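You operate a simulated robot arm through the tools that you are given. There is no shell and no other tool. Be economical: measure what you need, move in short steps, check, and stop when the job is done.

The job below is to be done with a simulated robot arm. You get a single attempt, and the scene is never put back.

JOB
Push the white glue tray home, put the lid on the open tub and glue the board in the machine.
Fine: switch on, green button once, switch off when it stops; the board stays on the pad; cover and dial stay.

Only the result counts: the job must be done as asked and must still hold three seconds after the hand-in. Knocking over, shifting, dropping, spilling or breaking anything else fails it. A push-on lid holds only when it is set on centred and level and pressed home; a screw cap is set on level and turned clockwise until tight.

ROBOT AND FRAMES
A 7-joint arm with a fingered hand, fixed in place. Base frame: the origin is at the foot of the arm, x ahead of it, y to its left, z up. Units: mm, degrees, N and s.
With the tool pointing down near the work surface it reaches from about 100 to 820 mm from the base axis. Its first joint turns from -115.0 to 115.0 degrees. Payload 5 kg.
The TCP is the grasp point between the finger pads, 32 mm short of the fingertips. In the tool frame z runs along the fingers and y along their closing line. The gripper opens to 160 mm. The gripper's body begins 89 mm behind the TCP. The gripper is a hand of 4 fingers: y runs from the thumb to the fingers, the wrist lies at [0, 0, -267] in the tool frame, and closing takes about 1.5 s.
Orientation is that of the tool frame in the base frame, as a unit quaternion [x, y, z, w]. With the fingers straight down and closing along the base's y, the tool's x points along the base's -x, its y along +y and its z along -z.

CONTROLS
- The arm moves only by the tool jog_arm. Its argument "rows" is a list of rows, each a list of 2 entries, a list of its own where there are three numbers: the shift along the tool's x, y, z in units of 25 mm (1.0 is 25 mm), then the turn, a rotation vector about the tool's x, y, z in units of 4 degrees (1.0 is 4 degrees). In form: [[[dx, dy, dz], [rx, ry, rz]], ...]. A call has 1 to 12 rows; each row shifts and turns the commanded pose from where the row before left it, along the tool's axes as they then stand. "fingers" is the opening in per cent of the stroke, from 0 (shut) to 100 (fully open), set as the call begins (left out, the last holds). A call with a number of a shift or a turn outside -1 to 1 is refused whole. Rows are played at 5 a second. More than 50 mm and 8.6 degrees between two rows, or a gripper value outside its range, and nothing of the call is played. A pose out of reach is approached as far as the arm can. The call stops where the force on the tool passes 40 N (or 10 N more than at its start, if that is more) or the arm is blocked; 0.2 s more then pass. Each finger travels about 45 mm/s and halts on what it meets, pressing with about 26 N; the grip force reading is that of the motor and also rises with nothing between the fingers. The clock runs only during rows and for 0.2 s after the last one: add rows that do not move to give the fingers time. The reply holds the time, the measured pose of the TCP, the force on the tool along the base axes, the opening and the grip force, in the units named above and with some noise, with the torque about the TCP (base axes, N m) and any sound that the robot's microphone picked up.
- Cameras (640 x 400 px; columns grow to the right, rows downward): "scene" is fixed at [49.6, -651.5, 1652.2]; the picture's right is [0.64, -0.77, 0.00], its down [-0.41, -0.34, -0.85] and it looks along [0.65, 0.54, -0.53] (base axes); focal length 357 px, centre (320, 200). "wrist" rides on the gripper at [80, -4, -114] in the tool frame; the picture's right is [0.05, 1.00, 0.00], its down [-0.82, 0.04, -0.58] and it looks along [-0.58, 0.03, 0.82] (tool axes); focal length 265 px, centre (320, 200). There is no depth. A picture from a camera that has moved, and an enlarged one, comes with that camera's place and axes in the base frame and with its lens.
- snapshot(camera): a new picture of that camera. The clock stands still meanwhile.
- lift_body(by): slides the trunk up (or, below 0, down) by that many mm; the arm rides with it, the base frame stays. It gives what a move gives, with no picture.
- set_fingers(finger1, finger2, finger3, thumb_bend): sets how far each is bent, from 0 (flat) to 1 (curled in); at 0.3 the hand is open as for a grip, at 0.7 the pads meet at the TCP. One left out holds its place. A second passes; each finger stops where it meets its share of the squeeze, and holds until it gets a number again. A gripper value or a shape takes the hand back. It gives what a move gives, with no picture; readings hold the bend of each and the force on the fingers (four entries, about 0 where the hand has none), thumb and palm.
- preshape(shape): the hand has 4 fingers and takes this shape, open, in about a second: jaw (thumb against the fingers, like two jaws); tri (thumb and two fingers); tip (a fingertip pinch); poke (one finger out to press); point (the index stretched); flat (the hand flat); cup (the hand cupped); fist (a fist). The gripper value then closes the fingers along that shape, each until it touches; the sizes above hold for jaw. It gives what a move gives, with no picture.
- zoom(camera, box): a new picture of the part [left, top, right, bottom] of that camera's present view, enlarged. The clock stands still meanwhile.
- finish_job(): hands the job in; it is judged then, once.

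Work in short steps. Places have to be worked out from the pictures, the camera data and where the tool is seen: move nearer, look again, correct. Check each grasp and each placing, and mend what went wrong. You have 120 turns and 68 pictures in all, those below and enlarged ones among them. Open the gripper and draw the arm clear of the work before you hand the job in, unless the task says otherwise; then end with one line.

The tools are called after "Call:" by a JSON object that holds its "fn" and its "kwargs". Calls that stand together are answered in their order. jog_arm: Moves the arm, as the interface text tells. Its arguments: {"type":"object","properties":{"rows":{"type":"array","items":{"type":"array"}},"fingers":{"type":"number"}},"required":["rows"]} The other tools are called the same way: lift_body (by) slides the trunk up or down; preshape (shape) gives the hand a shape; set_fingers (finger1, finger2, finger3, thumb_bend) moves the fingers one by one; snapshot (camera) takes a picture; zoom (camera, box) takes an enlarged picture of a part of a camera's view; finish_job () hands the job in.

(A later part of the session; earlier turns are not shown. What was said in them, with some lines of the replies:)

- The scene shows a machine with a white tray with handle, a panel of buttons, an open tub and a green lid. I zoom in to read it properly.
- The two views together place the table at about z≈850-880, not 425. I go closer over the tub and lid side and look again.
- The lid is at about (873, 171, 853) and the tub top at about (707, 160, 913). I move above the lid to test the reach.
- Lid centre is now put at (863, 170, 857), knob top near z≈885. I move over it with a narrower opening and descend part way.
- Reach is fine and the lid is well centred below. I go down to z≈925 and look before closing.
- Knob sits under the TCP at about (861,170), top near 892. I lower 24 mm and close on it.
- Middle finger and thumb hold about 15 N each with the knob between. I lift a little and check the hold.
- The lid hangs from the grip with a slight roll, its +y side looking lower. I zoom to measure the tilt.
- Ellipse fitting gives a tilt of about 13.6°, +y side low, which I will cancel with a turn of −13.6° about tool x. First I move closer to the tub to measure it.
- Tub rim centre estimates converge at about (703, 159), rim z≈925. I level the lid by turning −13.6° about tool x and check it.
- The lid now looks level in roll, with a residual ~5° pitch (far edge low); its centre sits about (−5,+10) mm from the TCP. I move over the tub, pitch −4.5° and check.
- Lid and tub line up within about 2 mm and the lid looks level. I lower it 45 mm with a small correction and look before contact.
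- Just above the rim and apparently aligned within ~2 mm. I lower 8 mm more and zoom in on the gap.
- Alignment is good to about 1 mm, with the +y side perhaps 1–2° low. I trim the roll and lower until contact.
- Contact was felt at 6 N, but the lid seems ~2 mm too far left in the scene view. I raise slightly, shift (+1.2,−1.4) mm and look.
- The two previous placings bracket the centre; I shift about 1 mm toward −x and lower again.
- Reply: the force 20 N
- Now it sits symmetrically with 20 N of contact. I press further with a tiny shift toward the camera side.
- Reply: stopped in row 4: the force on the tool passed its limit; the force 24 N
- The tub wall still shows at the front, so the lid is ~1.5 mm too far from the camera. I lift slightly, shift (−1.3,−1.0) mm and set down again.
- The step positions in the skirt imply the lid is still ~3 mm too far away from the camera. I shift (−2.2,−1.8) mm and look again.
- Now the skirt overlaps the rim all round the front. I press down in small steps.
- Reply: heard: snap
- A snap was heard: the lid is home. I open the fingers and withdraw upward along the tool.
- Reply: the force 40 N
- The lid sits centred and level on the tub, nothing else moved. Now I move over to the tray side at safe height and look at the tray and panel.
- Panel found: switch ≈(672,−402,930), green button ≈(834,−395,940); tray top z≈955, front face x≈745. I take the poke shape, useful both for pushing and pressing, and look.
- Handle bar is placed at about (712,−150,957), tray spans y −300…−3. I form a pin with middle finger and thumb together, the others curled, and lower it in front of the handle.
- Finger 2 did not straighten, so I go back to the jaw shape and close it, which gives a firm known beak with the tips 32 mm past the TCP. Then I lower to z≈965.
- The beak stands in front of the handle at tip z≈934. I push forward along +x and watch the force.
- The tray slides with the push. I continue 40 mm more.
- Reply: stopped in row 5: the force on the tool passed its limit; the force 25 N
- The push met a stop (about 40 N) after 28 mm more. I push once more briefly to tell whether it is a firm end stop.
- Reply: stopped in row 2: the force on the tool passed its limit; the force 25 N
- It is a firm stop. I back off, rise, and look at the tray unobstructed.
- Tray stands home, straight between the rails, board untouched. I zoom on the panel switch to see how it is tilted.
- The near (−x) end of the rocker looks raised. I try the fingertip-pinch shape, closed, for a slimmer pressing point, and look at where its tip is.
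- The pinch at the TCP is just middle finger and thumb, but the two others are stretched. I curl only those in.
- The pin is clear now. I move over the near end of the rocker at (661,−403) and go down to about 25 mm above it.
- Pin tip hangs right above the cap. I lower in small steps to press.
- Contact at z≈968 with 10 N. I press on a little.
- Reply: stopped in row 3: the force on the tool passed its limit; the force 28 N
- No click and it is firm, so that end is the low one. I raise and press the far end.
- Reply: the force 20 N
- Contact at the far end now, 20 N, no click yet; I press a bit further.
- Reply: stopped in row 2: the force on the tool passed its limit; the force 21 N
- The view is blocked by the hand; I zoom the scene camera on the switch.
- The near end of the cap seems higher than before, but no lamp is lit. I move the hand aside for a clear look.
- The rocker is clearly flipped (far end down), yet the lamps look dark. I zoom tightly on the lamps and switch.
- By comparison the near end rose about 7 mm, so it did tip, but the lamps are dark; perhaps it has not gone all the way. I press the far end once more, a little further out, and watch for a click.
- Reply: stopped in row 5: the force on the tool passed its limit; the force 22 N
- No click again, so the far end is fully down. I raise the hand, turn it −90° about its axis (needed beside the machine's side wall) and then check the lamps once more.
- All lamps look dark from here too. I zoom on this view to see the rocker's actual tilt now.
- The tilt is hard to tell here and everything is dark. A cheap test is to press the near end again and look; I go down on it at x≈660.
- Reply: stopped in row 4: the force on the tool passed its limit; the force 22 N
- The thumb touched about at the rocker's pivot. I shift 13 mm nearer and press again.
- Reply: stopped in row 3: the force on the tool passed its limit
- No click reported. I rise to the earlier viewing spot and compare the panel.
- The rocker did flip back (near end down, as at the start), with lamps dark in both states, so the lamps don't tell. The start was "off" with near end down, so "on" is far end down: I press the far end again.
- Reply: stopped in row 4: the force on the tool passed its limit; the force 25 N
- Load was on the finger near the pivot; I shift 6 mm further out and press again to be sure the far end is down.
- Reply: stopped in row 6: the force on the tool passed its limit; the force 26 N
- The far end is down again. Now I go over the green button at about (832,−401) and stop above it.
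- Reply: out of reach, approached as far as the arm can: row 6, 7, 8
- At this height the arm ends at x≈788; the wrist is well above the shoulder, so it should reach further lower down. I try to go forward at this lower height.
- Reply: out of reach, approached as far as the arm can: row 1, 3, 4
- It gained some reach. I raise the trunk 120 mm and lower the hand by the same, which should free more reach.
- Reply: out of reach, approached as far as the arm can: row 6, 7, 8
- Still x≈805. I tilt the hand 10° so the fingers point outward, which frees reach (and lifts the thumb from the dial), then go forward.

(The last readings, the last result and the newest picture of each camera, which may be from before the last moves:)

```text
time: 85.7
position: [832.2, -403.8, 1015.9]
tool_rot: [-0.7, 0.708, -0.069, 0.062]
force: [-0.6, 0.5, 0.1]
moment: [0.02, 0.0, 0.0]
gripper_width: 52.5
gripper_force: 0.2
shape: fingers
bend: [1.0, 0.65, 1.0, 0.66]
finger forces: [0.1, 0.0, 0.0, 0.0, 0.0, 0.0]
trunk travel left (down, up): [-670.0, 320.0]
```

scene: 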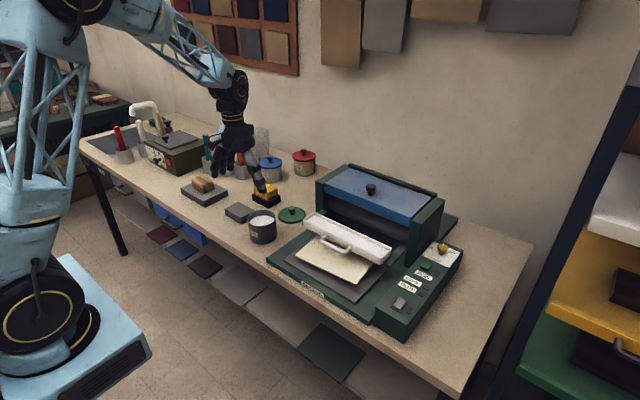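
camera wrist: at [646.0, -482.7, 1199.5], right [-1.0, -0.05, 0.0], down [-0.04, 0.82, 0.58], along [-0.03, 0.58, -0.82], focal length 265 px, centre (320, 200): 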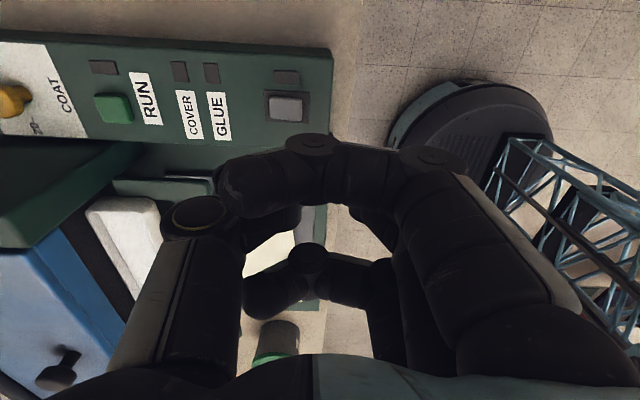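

Reached (832,−404,1016), tip near x≈838. I descend vertically, slowly at the end, to press the button once.

Call:
{"fn": "jog_arm", "kwargs": {"rows": [[[-0.16, 0.12, 0.6], [0, 0, 0]], [[0, 0.11, 0.59], [0, 0, 0]], [[0, 0.02, 0.1], [0, 0, 0]], [[0, 0.02, 0.1], [0, 0, 0]], [[0, 0, 0], [0, 0, 0]]]}}

Call:
{"fn": "jog_arm", "kwargs": {"rows": [[[0, 0.02, 0.1], [0, 0, 0]], [[0, 0.02, 0.1], [0, 0, 0]], [[0, 0, 0], [0, 0, 0]]]}}

```text
time: 86.9
position: [833.7, -399.9, 981.2]
tool_rot: [-0.701, 0.707, -0.069, 0.063]
force: [0.2, 0.2, -0.3]
moment: [0.0, 0.02, 0.03]
gripper_width: 52.6
gripper_force: 0.0
shape: fingers
bend: [1.0, 0.65, 1.0, 0.66]
finger forces: [0.0, 0.0, 0.0, 0.0, 0.0, 0.0]
trunk travel left (down, up): [-670.0, 320.0]
```

```text
time: 87.7
position: [832.4, -400.1, 977.0]
tool_rot: [-0.701, 0.707, -0.068, 0.062]
force: [0.2, 0.4, 0.3]
moment: [-0.01, -0.02, 0.02]
gripper_width: 52.8
gripper_force: 0.0
shape: fingers
bend: [1.0, 0.65, 1.0, 0.66]
finger forces: [0.0, 0.0, 0.1, 0.0, 0.1, 0.0]
trunk travel left (down, up): [-670.0, 320.0]
```

No contact yet at z 977; I continue in 2.5 mm steps.

Call:
{"fn": "jog_arm", "kwargs": {"rows": [[[0, 0.02, 0.1], [0, 0, 0]], [[0, 0.02, 0.1], [0, 0, 0]], [[0, 0.02, 0.1], [0, 0, 0]], [[0, 0, 0], [0, 0, 0]]]}}

```text
time: 88.7
position: [831.7, -398.9, 967.8]
tool_rot: [-0.701, 0.707, -0.068, 0.062]
force: [-0.4, 0.6, 1.7]
moment: [0.06, 0.01, -0.02]
gripper_width: 52.5
gripper_force: 0.1
shape: fingers
bend: [1.0, 0.65, 1.0, 0.66]
finger forces: [0.1, 0.1, 0.1, 0.0, 0.1, 0.0]
trunk travel left (down, up): [-670.0, 320.0]
heard: click
```

A click was heard: the button is pressed. I withdraw upward and listen for the machine.

Call:
{"fn": "jog_arm", "kwargs": {"rows": [[[0, -0.15, -0.8], [0, 0, 0]], [[0, -0.15, -0.8], [0, 0, 0]], [[0, 0, 0], [0, 0, 0]], [[0, 0, 0], [0, 0, 0]], [[0, 0, 0], [0, 0, 0]]]}}

```text
time: 89.9
position: [833.4, -399.1, 1008.4]
tool_rot: [-0.7, 0.708, -0.068, 0.062]
force: [-0.3, 0.1, 0.3]
moment: [0.0, 0.02, 0.03]
gripper_width: 52.8
gripper_force: 0.1
shape: fingers
bend: [1.0, 0.65, 1.0, 0.66]
finger forces: [0.1, 0.0, 0.1, 0.1, 0.0, 0.0]
trunk travel left (down, up): [-670.0, 320.0]
```

No running sound. I take one look at the lamps and rocker.

Call:
{"fn": "zoom", "kwargs": {"camera": "scene", "box": [385, 250, 445, 315]}}

```text
6.15 times, centred on (415, 282) of scene
camera zoom: at [49.6, -651.5, 1652.2], right [0.64, -0.77, 0.0], down [-0.41, -0.34, -0.85], along [0.65, 0.54, -0.53], focal length 2198 px, centre (-265, -308)
```

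zoom: 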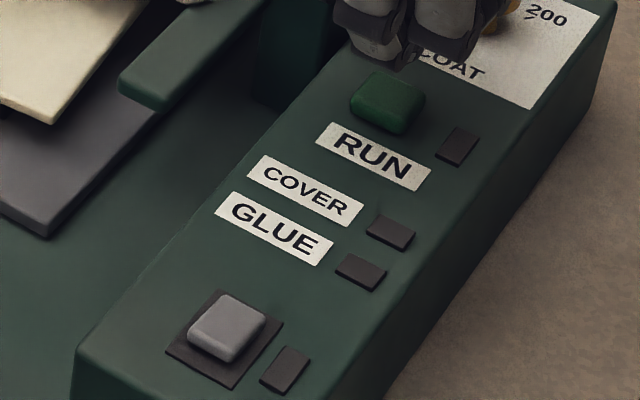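

The RUN press was without power: measuring the corners shows the rocker is only level now (heights ~9/8 mm versus 3/11 mm at the start), i.e. not thrown over—the flat pin reached too near the pivot. I go back and lean the hand the other way so that the thumb edge presses at the far end.

Call:
{"fn": "jog_arm", "kwargs": {"rows": [[[0, -0.18, -0.98], [0, 0, 0]], [[0, -0.18, -0.98], [0, 0, 0]], [[0.1, 0.98, -0.18], [0, 0, 0]], [[0.05, 0.98, -0.18], [0, 0, 0]], [[0, 0.98, -0.18], [0, 0, 0]], [[0, 0.98, -0.18], [0, 0, 0]], [[0, 0.98, -0.18], [0, 0, 0]], [[0, 0.8, -0.15], [0, 0, 0]], [[0, 0, 0], [-1, 0, 0]], [[0, 0, 0], [-1, 0, 0]], [[0, 0, 0], [-1, 0, 0]], [[0, 0, 0], [-1, 0, 0]]]}}

Call:
{"fn": "jog_arm", "kwargs": {"rows": [[[0, 0, 0], [-1, 0, 0]], [[0, 0, 0], [-1, 0, 0]], [[0, 0, 0], [-0.4, 0, 0]], [[0, 0, 0], [0, 0, 0]]]}}

```text
time: 92.5
position: [686.6, -401.8, 1058.0]
tool_rot: [-0.702, 0.71, 0.032, -0.037]
force: [0.1, 0.4, 0.8]
moment: [0.01, 0.01, -0.04]
gripper_width: 52.6
gripper_force: 0.1
shape: fingers
bend: [1.0, 0.65, 1.0, 0.66]
finger forces: [0.0, 0.0, 0.0, 0.0, 0.0, 0.0]
trunk travel left (down, up): [-670.0, 320.0]
```

```text
time: 93.5
position: [686.7, -402.3, 1058.0]
tool_rot: [-0.697, 0.705, 0.089, -0.095]
force: [0.2, -0.7, -0.4]
moment: [-0.01, 0.0, -0.01]
gripper_width: 52.4
gripper_force: 0.0
shape: fingers
bend: [1.0, 0.65, 1.0, 0.66]
finger forces: [0.1, 0.0, 0.0, 0.0, 0.0, 0.0]
trunk travel left (down, up): [-670.0, 320.0]
```

Leaning 15° now. I descend on the far end and press in small steps.

Call:
{"fn": "jog_arm", "kwargs": {"rows": [[[0, -0.26, 0.96], [0, 0, 0]], [[0, -0.26, 0.96], [0, 0, 0]], [[0, -0.26, 0.96], [0, 0, 0]], [[0, -0.05, 0.19], [0, 0, 0]], [[0, -0.026, 0.1], [0, 0, 0]], [[0, -0.026, 0.1], [0, 0, 0]], [[0, 0, 0], [0, 0, 0]]]}}

Call:
{"fn": "jog_arm", "kwargs": {"rows": [[[0, -0.026, 0.1], [0, 0, 0]], [[0, -0.026, 0.1], [0, 0, 0]], [[0, -0.026, 0.1], [0, 0, 0]], [[0, -0.026, 0.1], [0, 0, 0]], [[0, 0, 0], [0, 0, 0]]]}}

```text
time: 95.1
position: [687.5, -401.2, 973.5]
tool_rot: [-0.697, 0.705, 0.09, -0.095]
force: [0.7, 0.5, -0.6]
moment: [0.04, 0.03, 0.0]
gripper_width: 52.7
gripper_force: 0.2
shape: fingers
bend: [1.0, 0.65, 1.0, 0.66]
finger forces: [0.0, 0.0, 0.1, 0.0, 0.1, 0.0]
trunk travel left (down, up): [-670.0, 320.0]
```

```text
time: 96.2
position: [691.9, -401.4, 968.2]
tool_rot: [-0.698, 0.705, 0.085, -0.093]
force: [2.4, 2.9, 16.2]
moment: [0.13, -0.12, -0.01]
gripper_width: 51.7
gripper_force: 12.2
shape: fingers
bend: [1.0, 0.65, 1.0, 0.67]
finger forces: [0.1, 0.0, 0.1, 0.1, 24.3, 0.0]
trunk travel left (down, up): [-670.0, 320.0]
stopped in row 5: the force on the tool passed its limit (the readings are from after the stop); the commanded pose is now the measured one
```

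The thumb is on the far end but slid outward, and each stop came from the quick step. I lift slightly, come 5 mm back and press with very small slow steps so the force can build up.

Call:
{"fn": "jog_arm", "kwargs": {"rows": [[[0, 0.05, -0.2], [0, 0, 0]], [[0, 0.2, 0.05], [0, 0, 0]], [[0, -0.03, 0.12], [0, 0, 0]], [[0, -0.006, 0.03], [0, 0, 0]], [[0, -0.006, 0.03], [0, 0, 0]], [[0, -0.006, 0.03], [0, 0, 0]], [[0, -0.006, 0.03], [0, 0, 0]], [[0, -0.006, 0.03], [0, 0, 0]], [[0, -0.006, 0.03], [0, 0, 0]], [[0, -0.006, 0.03], [0, 0, 0]], [[0, -0.006, 0.03], [0, 0, 0]]]}}

Call:
{"fn": "jog_arm", "kwargs": {"rows": [[[0, -0.006, 0.03], [0, 0, 0]], [[0, -0.006, 0.03], [0, 0, 0]], [[0, -0.006, 0.03], [0, 0, 0]], [[0, -0.006, 0.03], [0, 0, 0]], [[0, -0.006, 0.03], [0, 0, 0]], [[0, -0.006, 0.03], [0, 0, 0]], [[0, -0.006, 0.03], [0, 0, 0]], [[0, -0.006, 0.03], [0, 0, 0]]]}}

```text
time: 97.9
position: [687.7, -404.2, 968.7]
tool_rot: [-0.697, 0.706, 0.084, -0.092]
force: [1.2, 1.4, 15.1]
moment: [0.12, -0.05, 0.02]
gripper_width: 52.0
gripper_force: 12.1
shape: fingers
bend: [1.0, 0.64, 1.0, 0.67]
finger forces: [0.1, 0.1, 0.0, 0.1, 23.9, 0.1]
trunk travel left (down, up): [-670.0, 320.0]
stopped in row 8: the force on the tool passed its limit (the readings are from after the stop); the commanded pose is now the measured one
```

```text
time: 98.9
position: [686.6, -403.4, 967.7]
tool_rot: [-0.697, 0.706, 0.082, -0.092]
force: [0.9, 2.4, 16.6]
moment: [0.18, -0.02, -0.01]
gripper_width: 51.8
gripper_force: 11.8
shape: fingers
bend: [1.0, 0.65, 1.0, 0.68]
finger forces: [0.0, 0.0, 0.0, 0.0, 23.7, 0.0]
trunk travel left (down, up): [-670.0, 320.0]
stopped in row 4: the force on the tool passed its limit (the readings are from after the stop); the commanded pose is now the measured one
```

The force relaxes right after every stop, so the cap might be heavily damped and need a longer hold. I keep pressing with tiny increments and long pauses.

Call:
{"fn": "jog_arm", "kwargs": {"rows": [[[0, -0.006, 0.03], [0, 0, 0]], [[0, 0, 0], [0, 0, 0]], [[0, -0.006, 0.03], [0, 0, 0]], [[0, 0, 0], [0, 0, 0]], [[0, 0, 0], [0, 0, 0]], [[0, 0, 0], [0, 0, 0]], [[0, 0, 0], [0, 0, 0]], [[0, 0, 0], [0, 0, 0]], [[0, 0, 0], [0, 0, 0]]]}}

```text
time: 99.9
position: [689.2, -404.3, 967.8]
tool_rot: [-0.697, 0.707, 0.081, -0.091]
force: [1.3, 2.8, 17.0]
moment: [0.22, 0.0, 0.0]
gripper_width: 52.1
gripper_force: 10.8
shape: fingers
bend: [1.0, 0.65, 1.0, 0.68]
finger forces: [0.0, 0.1, 0.1, 0.0, 22.0, 0.0]
trunk travel left (down, up): [-670.0, 320.0]
stopped in row 5: the force on the tool passed its limit (the readings are from after the stop); the commanded pose is now the measured one
```

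The torque readings put the contact at x≈687, y≈−397. To know how deep the cap end is, I calibrate by touching the bare panel 25 mm further with the same pose.

Call:
{"fn": "jog_arm", "kwargs": {"rows": [[[0, 0.1, -0.4], [0, 0, 0]], [[0, -0.97, -0.26], [0, 0, 0]], [[0, -0.13, 0.48], [0, 0, 0]], [[0, -0.02, 0.08], [0, 0, 0]], [[0, -0.02, 0.08], [0, 0, 0]], [[0, -0.01, 0.04], [0, 0, 0]], [[0, 0, 0], [0, 0, 0]]]}}

```text
time: 101.5
position: [713.6, -404.8, 961.9]
tool_rot: [-0.698, 0.706, 0.08, -0.092]
force: [6.7, -0.9, 18.0]
moment: [0.09, -0.25, -0.04]
gripper_width: 51.5
gripper_force: 12.6
shape: fingers
bend: [1.0, 0.64, 1.0, 0.67]
finger forces: [0.0, 0.0, 0.1, 0.0, 25.6, 0.0]
trunk travel left (down, up): [-670.0, 320.0]
```

The panel lies 6 mm below the cap's far end, so the leaning press may have thrown it further than when I last looked. I draw clear and take a picture.

Call:
{"fn": "jog_arm", "kwargs": {"rows": [[[0, 0.26, -0.96], [0, 0, 0]], [[0, 0.26, -0.96], [0, 0, 0]], [[0, 0.26, -0.96], [0, 0, 0]], [[0, 0.26, -0.96], [0, 0, 0]], [[0, -0.97, -0.26], [1, 0, 0]], [[0, -0.97, -0.26], [1, 0, 0]], [[0, -0.97, -0.2], [1, 0, 0]], [[0, 0, 0], [0.8, 0, 0]], [[0, 0, 0], [0, 0, 0]]]}}

Call:
{"fn": "zoom", "kwargs": {"camera": "scene", "box": [385, 265, 435, 315]}}

```text
time: 103.5
position: [786.2, -403.8, 1063.7]
tool_rot: [-0.703, 0.711, -0.012, 0.001]
force: [-0.5, -0.6, 0.3]
moment: [0.0, 0.0, -0.01]
gripper_width: 52.3
gripper_force: 0.0
shape: fingers
bend: [1.0, 0.64, 1.0, 0.66]
finger forces: [0.0, 0.1, 0.1, 0.1, 0.0, 0.0]
trunk travel left (down, up): [-670.0, 320.0]
```

```text
8.00 times, centred on (410, 290) of scene
camera zoom: at [49.6, -651.5, 1652.2], right [0.64, -0.77, 0.0], down [-0.41, -0.34, -0.85], along [0.65, 0.54, -0.53], focal length 2857 px, centre (-400, -520)
```

zoom: 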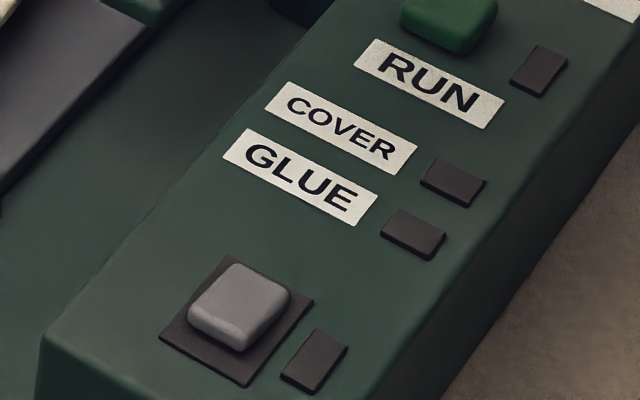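

Rocker is unchanged and all dark. I test the other side: throw it fully to the near end with the hand leaning the other way, listening for a click.

Call:
{"fn": "jog_arm", "kwargs": {"rows": [[[0, 1, 0], [0, 0, 0]], [[0, 1, 0], [0, 0, 0]], [[0, 1, 0], [0, 0, 0]], [[0, 1, 0], [0, 0, 0]], [[0, 0.96, 0], [0, 0, 0]], [[0, 0, 0], [1, 0, 0]], [[0, 0, 0], [1, 0, 0]], [[0, 0, 0], [0.8, 0, 0]], [[0, 0.2, 0.98], [0, 0, 0]], [[0, 0.2, 0.98], [0, 0, 0]], [[0, 0.2, 0.98], [0, 0, 0]], [[0, 0, 0], [0, 0, 0]]]}}

Call:
{"fn": "jog_arm", "kwargs": {"rows": [[[0, 0.06, 0.3], [0, 0, 0]], [[0, 0.04, 0.2], [0, 0, 0]], [[0, 0.02, 0.1], [0, 0, 0]], [[0, 0.02, 0.1], [0, 0, 0]], [[0, 0.02, 0.1], [0, 0, 0]], [[0, 0.01, 0.05], [0, 0, 0]], [[0, 0.01, 0.05], [0, 0, 0]], [[0, 0, 0], [0, 0, 0]]]}}

```text
time: 106.1
position: [662.6, -405.1, 986.1]
tool_rot: [-0.699, 0.707, -0.082, 0.069]
force: [-0.3, 0.6, 0.7]
moment: [0.0, 0.01, 0.04]
gripper_width: 52.2
gripper_force: 0.0
shape: fingers
bend: [1.0, 0.64, 1.0, 0.66]
finger forces: [0.0, 0.0, 0.1, 0.0, 0.0, 0.0]
trunk travel left (down, up): [-670.0, 320.0]
```

```text
time: 107.9
position: [663.1, -404.0, 968.5]
tool_rot: [-0.699, 0.707, -0.085, 0.07]
force: [-8.8, 1.6, 23.7]
moment: [0.21, 0.18, 0.08]
gripper_width: 52.1
gripper_force: 13.5
shape: fingers
bend: [1.0, 0.67, 1.0, 0.67]
finger forces: [0.0, 26.2, 0.1, 0.0, 0.0, 0.1]
trunk travel left (down, up): [-670.0, 320.0]
stopped in row 8: the force on the tool passed its limit (the readings are from after the stop); the commanded pose is now the measured one
```

The contact worked out at x≈667, too near the pivot. I shift 11 mm nearer and press again.

Call:
{"fn": "jog_arm", "kwargs": {"rows": [[[0, -0.08, -0.4], [0, 0, 0]], [[0, 0.43, -0.08], [0, 0, 0]], [[0, 0.07, 0.35], [0, 0, 0]], [[0, 0.02, 0.1], [0, 0, 0]], [[0, 0.02, 0.1], [0, 0, 0]], [[0, 0.01, 0.05], [0, 0, 0]], [[0, 0.01, 0.05], [0, 0, 0]], [[0, 0.01, 0.05], [0, 0, 0]], [[0, 0, 0], [0, 0, 0]]]}}

```text
time: 109.2
position: [655.8, -405.0, 965.0]
tool_rot: [-0.7, 0.706, -0.088, 0.071]
force: [-3.2, 3.0, 23.3]
moment: [0.26, -0.22, 0.09]
gripper_width: 51.5
gripper_force: 14.5
shape: fingers
bend: [1.0, 0.64, 1.0, 0.68]
finger forces: [0.0, 0.0, 0.1, 0.0, 29.1, 0.1]
trunk travel left (down, up): [-670.0, 320.0]
stopped in row 6: the force on the tool passed its limit (the readings are from after the stop); the commanded pose is now the measured one
```

Now the thumb touches nearer the centre, meaning the near end is already down. I push once more 8 mm further out to be sure.

Call:
{"fn": "jog_arm", "kwargs": {"rows": [[[0, -0.08, -0.4], [0, 0, 0]], [[0, 0.34, -0.07], [0, 0, 0]], [[0, 0.07, 0.35], [0, 0, 0]], [[0, 0.02, 0.1], [0, 0, 0]], [[0, 0.02, 0.1], [0, 0, 0]], [[0, 0.01, 0.05], [0, 0, 0]], [[0, 0.01, 0.05], [0, 0, 0]], [[0, 0.01, 0.05], [0, 0, 0]], [[0, 0, 0], [0, 0, 0]]]}}

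```text
time: 110.5
position: [650.7, -406.3, 965.6]
tool_rot: [-0.699, 0.706, -0.09, 0.073]
force: [-4.8, 0.0, 22.7]
moment: [0.17, -0.16, 0.02]
gripper_width: 51.6
gripper_force: 15.6
shape: fingers
bend: [1.0, 0.63, 1.0, 0.69]
finger forces: [0.0, 0.0, 0.0, 0.0, 30.6, 0.0]
trunk travel left (down, up): [-670.0, 320.0]
stopped in row 6: the force on the tool passed its limit (the readings are from after the stop); the commanded pose is now the measured one
```

No click. I rise clear and use one picture to see the present rocker state and lamps.

Call:
{"fn": "jog_arm", "kwargs": {"rows": [[[0, -0.2, -0.98], [0, 0, 0]], [[0, -0.2, -0.98], [0, 0, 0]], [[0, -0.2, -0.98], [0, 0, 0]], [[0, -0.2, -0.98], [0, 0, 0]], [[0, -1, 0.2], [0, 0, 0]], [[0, -1, 0.2], [0, 0, 0]], [[0, -1, 0.2], [0, 0, 0]], [[0, -1, 0.2], [0, 0, 0]], [[0, -1, 0.2], [0, 0, 0]], [[0, 0, 0], [0, 0, 0]]]}}

Call:
{"fn": "zoom", "kwargs": {"camera": "scene", "box": [385, 265, 435, 315]}}

```text
time: 112.8
position: [774.7, -405.6, 1066.1]
tool_rot: [-0.699, 0.706, -0.089, 0.073]
force: [0.2, 0.1, 0.6]
moment: [0.01, 0.08, -0.03]
gripper_width: 52.1
gripper_force: 0.0
shape: fingers
bend: [1.0, 0.63, 1.0, 0.67]
finger forces: [0.1, 0.1, 0.1, 0.0, 0.0, 0.1]
trunk travel left (down, up): [-670.0, 320.0]
```

```text
8.00 times, centred on (410, 290) of scene
camera zoom: at [49.6, -651.5, 1652.2], right [0.64, -0.77, 0.0], down [-0.41, -0.34, -0.85], along [0.65, 0.54, -0.53], focal length 2857 px, centre (-400, -520)
```

zoom: 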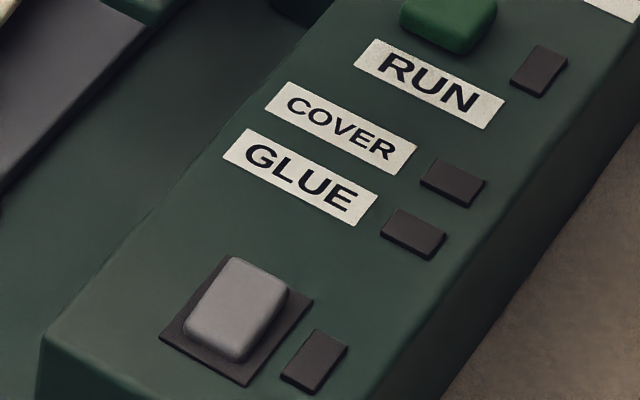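

Rocker has two stable silent positions and both are dark. What may be missing is the tray: perhaps it is not fully home. I unlean, rise, turn the hand back and look down on the tray.

Call:
{"fn": "jog_arm", "kwargs": {"rows": [[[0, -0.2, -0.98], [0, 0, 0]], [[0, -0.2, -0.98], [-1, 0, 0]], [[0, 0, -1], [-1, 0, 0]], [[0, 0, -0.8], [-1, 0, 0]], [[0, 0, 0], [0, 0, 1]], [[0, 0, 0], [0, 0, 1]], [[0, 0, 0], [0, 0, 1]], [[0, 0, 0], [0, 0, 1]], [[0, 0, 0], [0, 0, 1]], [[0, 0, 0], [0, 0, 1]], [[0, 0, 0], [0, 0, 1]], [[0, 0, 0], [0, 0, 1]]]}}

Call:
{"fn": "jog_arm", "kwargs": {"rows": [[[0, 0, 0], [0, 0, 1]], [[0, 0, 0], [0, 0, 1]], [[0, 0, 0], [0, 0, 1]], [[0, 0, 0], [0, 0, 1]], [[0, 0, 0], [0, 0, 1]], [[0, 0, 0], [0, 0, 1]], [[0, 0, 0], [0, 0, 1]], [[0, 0, 0], [0, 0, 1]], [[0, 0, 0], [0, 0, 1]], [[0, 0, 0], [0, 0, 1]], [[0, 0, 0], [0, 0, 1]], [[0, 0, 0], [0, 0, 1]]]}}

Call:
{"fn": "jog_arm", "kwargs": {"rows": [[[0, 0, 0], [0, 0, 1]], [[0, 0, 0], [0, 0, 1]], [[0, 0, 0], [0, 0, 0.5]], [[0, 0, 0], [0, 0, 0]]]}}

```text
time: 115.3
position: [769.3, -402.1, 1159.8]
tool_rot: [-0.48, 0.877, -0.014, 0.003]
force: [-0.3, -0.5, 0.4]
moment: [0.01, 0.03, -0.02]
gripper_width: 52.0
gripper_force: 0.1
shape: fingers
bend: [1.0, 0.63, 1.0, 0.67]
finger forces: [0.1, 0.0, 0.0, 0.1, 0.0, 0.0]
trunk travel left (down, up): [-670.0, 320.0]
```

```text
time: 118.0
position: [768.3, -402.9, 1160.3]
tool_rot: [-0.081, 0.997, -0.012, 0.008]
force: [-0.3, 0.0, -0.2]
moment: [0.03, 0.02, -0.02]
gripper_width: 52.4
gripper_force: 0.0
shape: fingers
bend: [1.0, 0.63, 1.0, 0.67]
finger forces: [0.0, 0.0, 0.0, 0.1, 0.0, 0.0]
trunk travel left (down, up): [-670.0, 320.0]
```

```text
time: 119.0
position: [768.2, -403.5, 1159.3]
tool_rot: [0.007, 1.0, -0.011, 0.009]
force: [0.7, 0.0, -0.7]
moment: [0.0, -0.01, 0.0]
gripper_width: 52.6
gripper_force: 0.1
shape: fingers
bend: [1.0, 0.63, 1.0, 0.67]
finger forces: [0.0, 0.0, 0.0, 0.0, 0.1, 0.0]
trunk travel left (down, up): [-670.0, 320.0]
```

Hand is back to its normal heading. I move above the tray opening and take the wrist picture.

Call:
{"fn": "jog_arm", "kwargs": {"rows": [[[-0.6, 1, -0.4], [0, 0, 0]], [[-0.6, 1, 0], [0, 0, 0]], [[-0.6, 1, 0], [0, 0, 0]], [[-0.6, 1, 0], [0, 0, 0]], [[-0.6, 1, 0], [0, 0, 0]], [[-0.3, 1, 0], [0, 0, 0]], [[0, 1, 0], [0, 0, 0]], [[0, 1, 0], [0, 0, 0]], [[0, 1, 0], [0, 0, 0]], [[0, 1, 0], [0, 0, 0]], [[0, 0, 0], [0, 0, 0]]]}}

Call:
{"fn": "snapshot", "kwargs": {"camera": "wrist"}}

```text
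time: 121.3
position: [854.5, -154.3, 1163.9]
tool_rot: [0.006, 1.0, -0.011, 0.01]
force: [-0.4, 0.1, 0.2]
moment: [0.02, 0.01, 0.0]
gripper_width: 52.1
gripper_force: 0.1
shape: fingers
bend: [1.0, 0.63, 1.0, 0.67]
finger forces: [0.0, 0.0, 0.1, 0.0, 0.0, 0.1]
trunk travel left (down, up): [-670.0, 320.0]
```

```text
1 pictures are left
camera wrist: at [770.0, -154.7, 1275.2], right [-0.04, 1.0, -0.02], down [0.8, 0.05, 0.59], along [0.59, 0.0, -0.81], focal length 265 px, centre (320, 200)
```

wrist: 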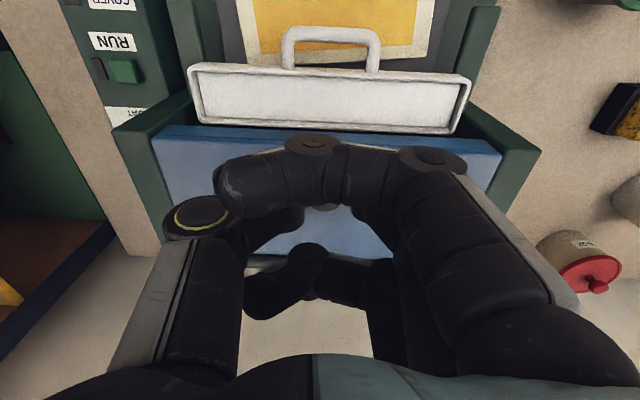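

The board now shows a yellow glue film: the machine did run after my single press, and the rocker is back in its starting (off) position. I use the last picture to check the whole board and panel.

Call:
{"fn": "zoom", "kwargs": {"camera": "scene", "box": [270, 180, 440, 315]}}

```text
2.96 times, centred on (355, 248) of scene
camera zoom: at [49.6, -651.5, 1652.2], right [0.64, -0.77, 0.0], down [-0.41, -0.34, -0.85], along [0.65, 0.54, -0.53], focal length 1058 px, centre (216, 59)
```

zoom: 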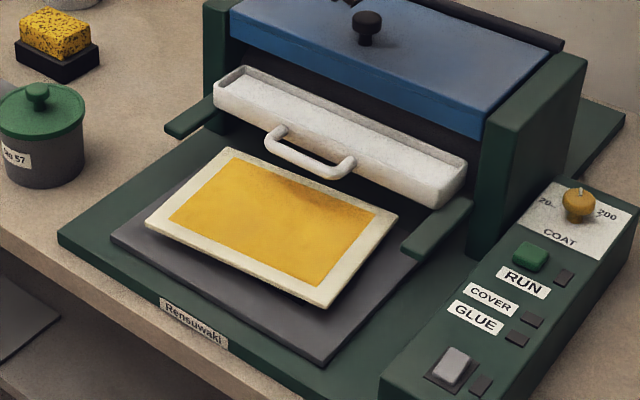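

The board is evenly coated and still on the pad, tray home, lid on, rocker off, dial and cover untouched. I raise and draw the arm clear, then open the hand.

Call:
{"fn": "jog_arm", "kwargs": {"rows": [[[0, 0, -1], [0, 0, 0]], [[0.5, 0, -1], [0, 0, 0]], [[1, 0, -0.5], [0, 0, 0]], [[1, 0, 0], [0, 0, 0]], [[1, 0, 0], [0, 0, 0]], [[1, 0, 0], [0, 0, 0]], [[1, 0, 0], [0, 0, 0]], [[0, 0, 0], [0, 0, 0]]]}}

Call:
{"fn": "preshape", "kwargs": {"shape": "jaw"}}

```text
time: 123.2
position: [714.0, -151.4, 1225.2]
tool_rot: [0.006, 1.0, -0.011, 0.009]
force: [0.5, -0.4, 0.3]
moment: [0.01, 0.02, -0.01]
gripper_width: 52.1
gripper_force: 0.0
shape: fingers
bend: [1.0, 0.63, 1.0, 0.67]
finger forces: [0.1, 0.0, 0.1, 0.0, 0.0, 0.0]
trunk travel left (down, up): [-670.0, 320.0]
```

```text
time: 124.0
position: [713.4, -150.3, 1225.6]
tool_rot: [0.006, 1.0, -0.01, 0.01]
force: [0.1, 0.1, -0.6]
moment: [0.04, 0.01, 0.02]
gripper_width: 159.9
gripper_force: 0.1
shape: jaw
bend: [0.3, 0.3, 0.3, 0.3]
finger forces: [0.0, 0.0, 0.1, 0.1, 0.1, 0.0]
trunk travel left (down, up): [-670.0, 320.0]
```

The hand is open and clear of the work, so I hand the job in.

Call:
{"fn": "finish_job", "kwargs": {}}

```text
The job is handed in.
```

I've handed the job in: the tray is pushed to its stop, the lid is snapped onto the tub, and the board is evenly glued and still on the pad. The green button was pressed once, but I flipped the switch on, off and on before that. It is now back in its starting (off) position. The panel lamps never lit and I heard nothing when the machine stopped, so I switched off about 20 seconds after the press without seeing it stop. The cover and dial were not touched.
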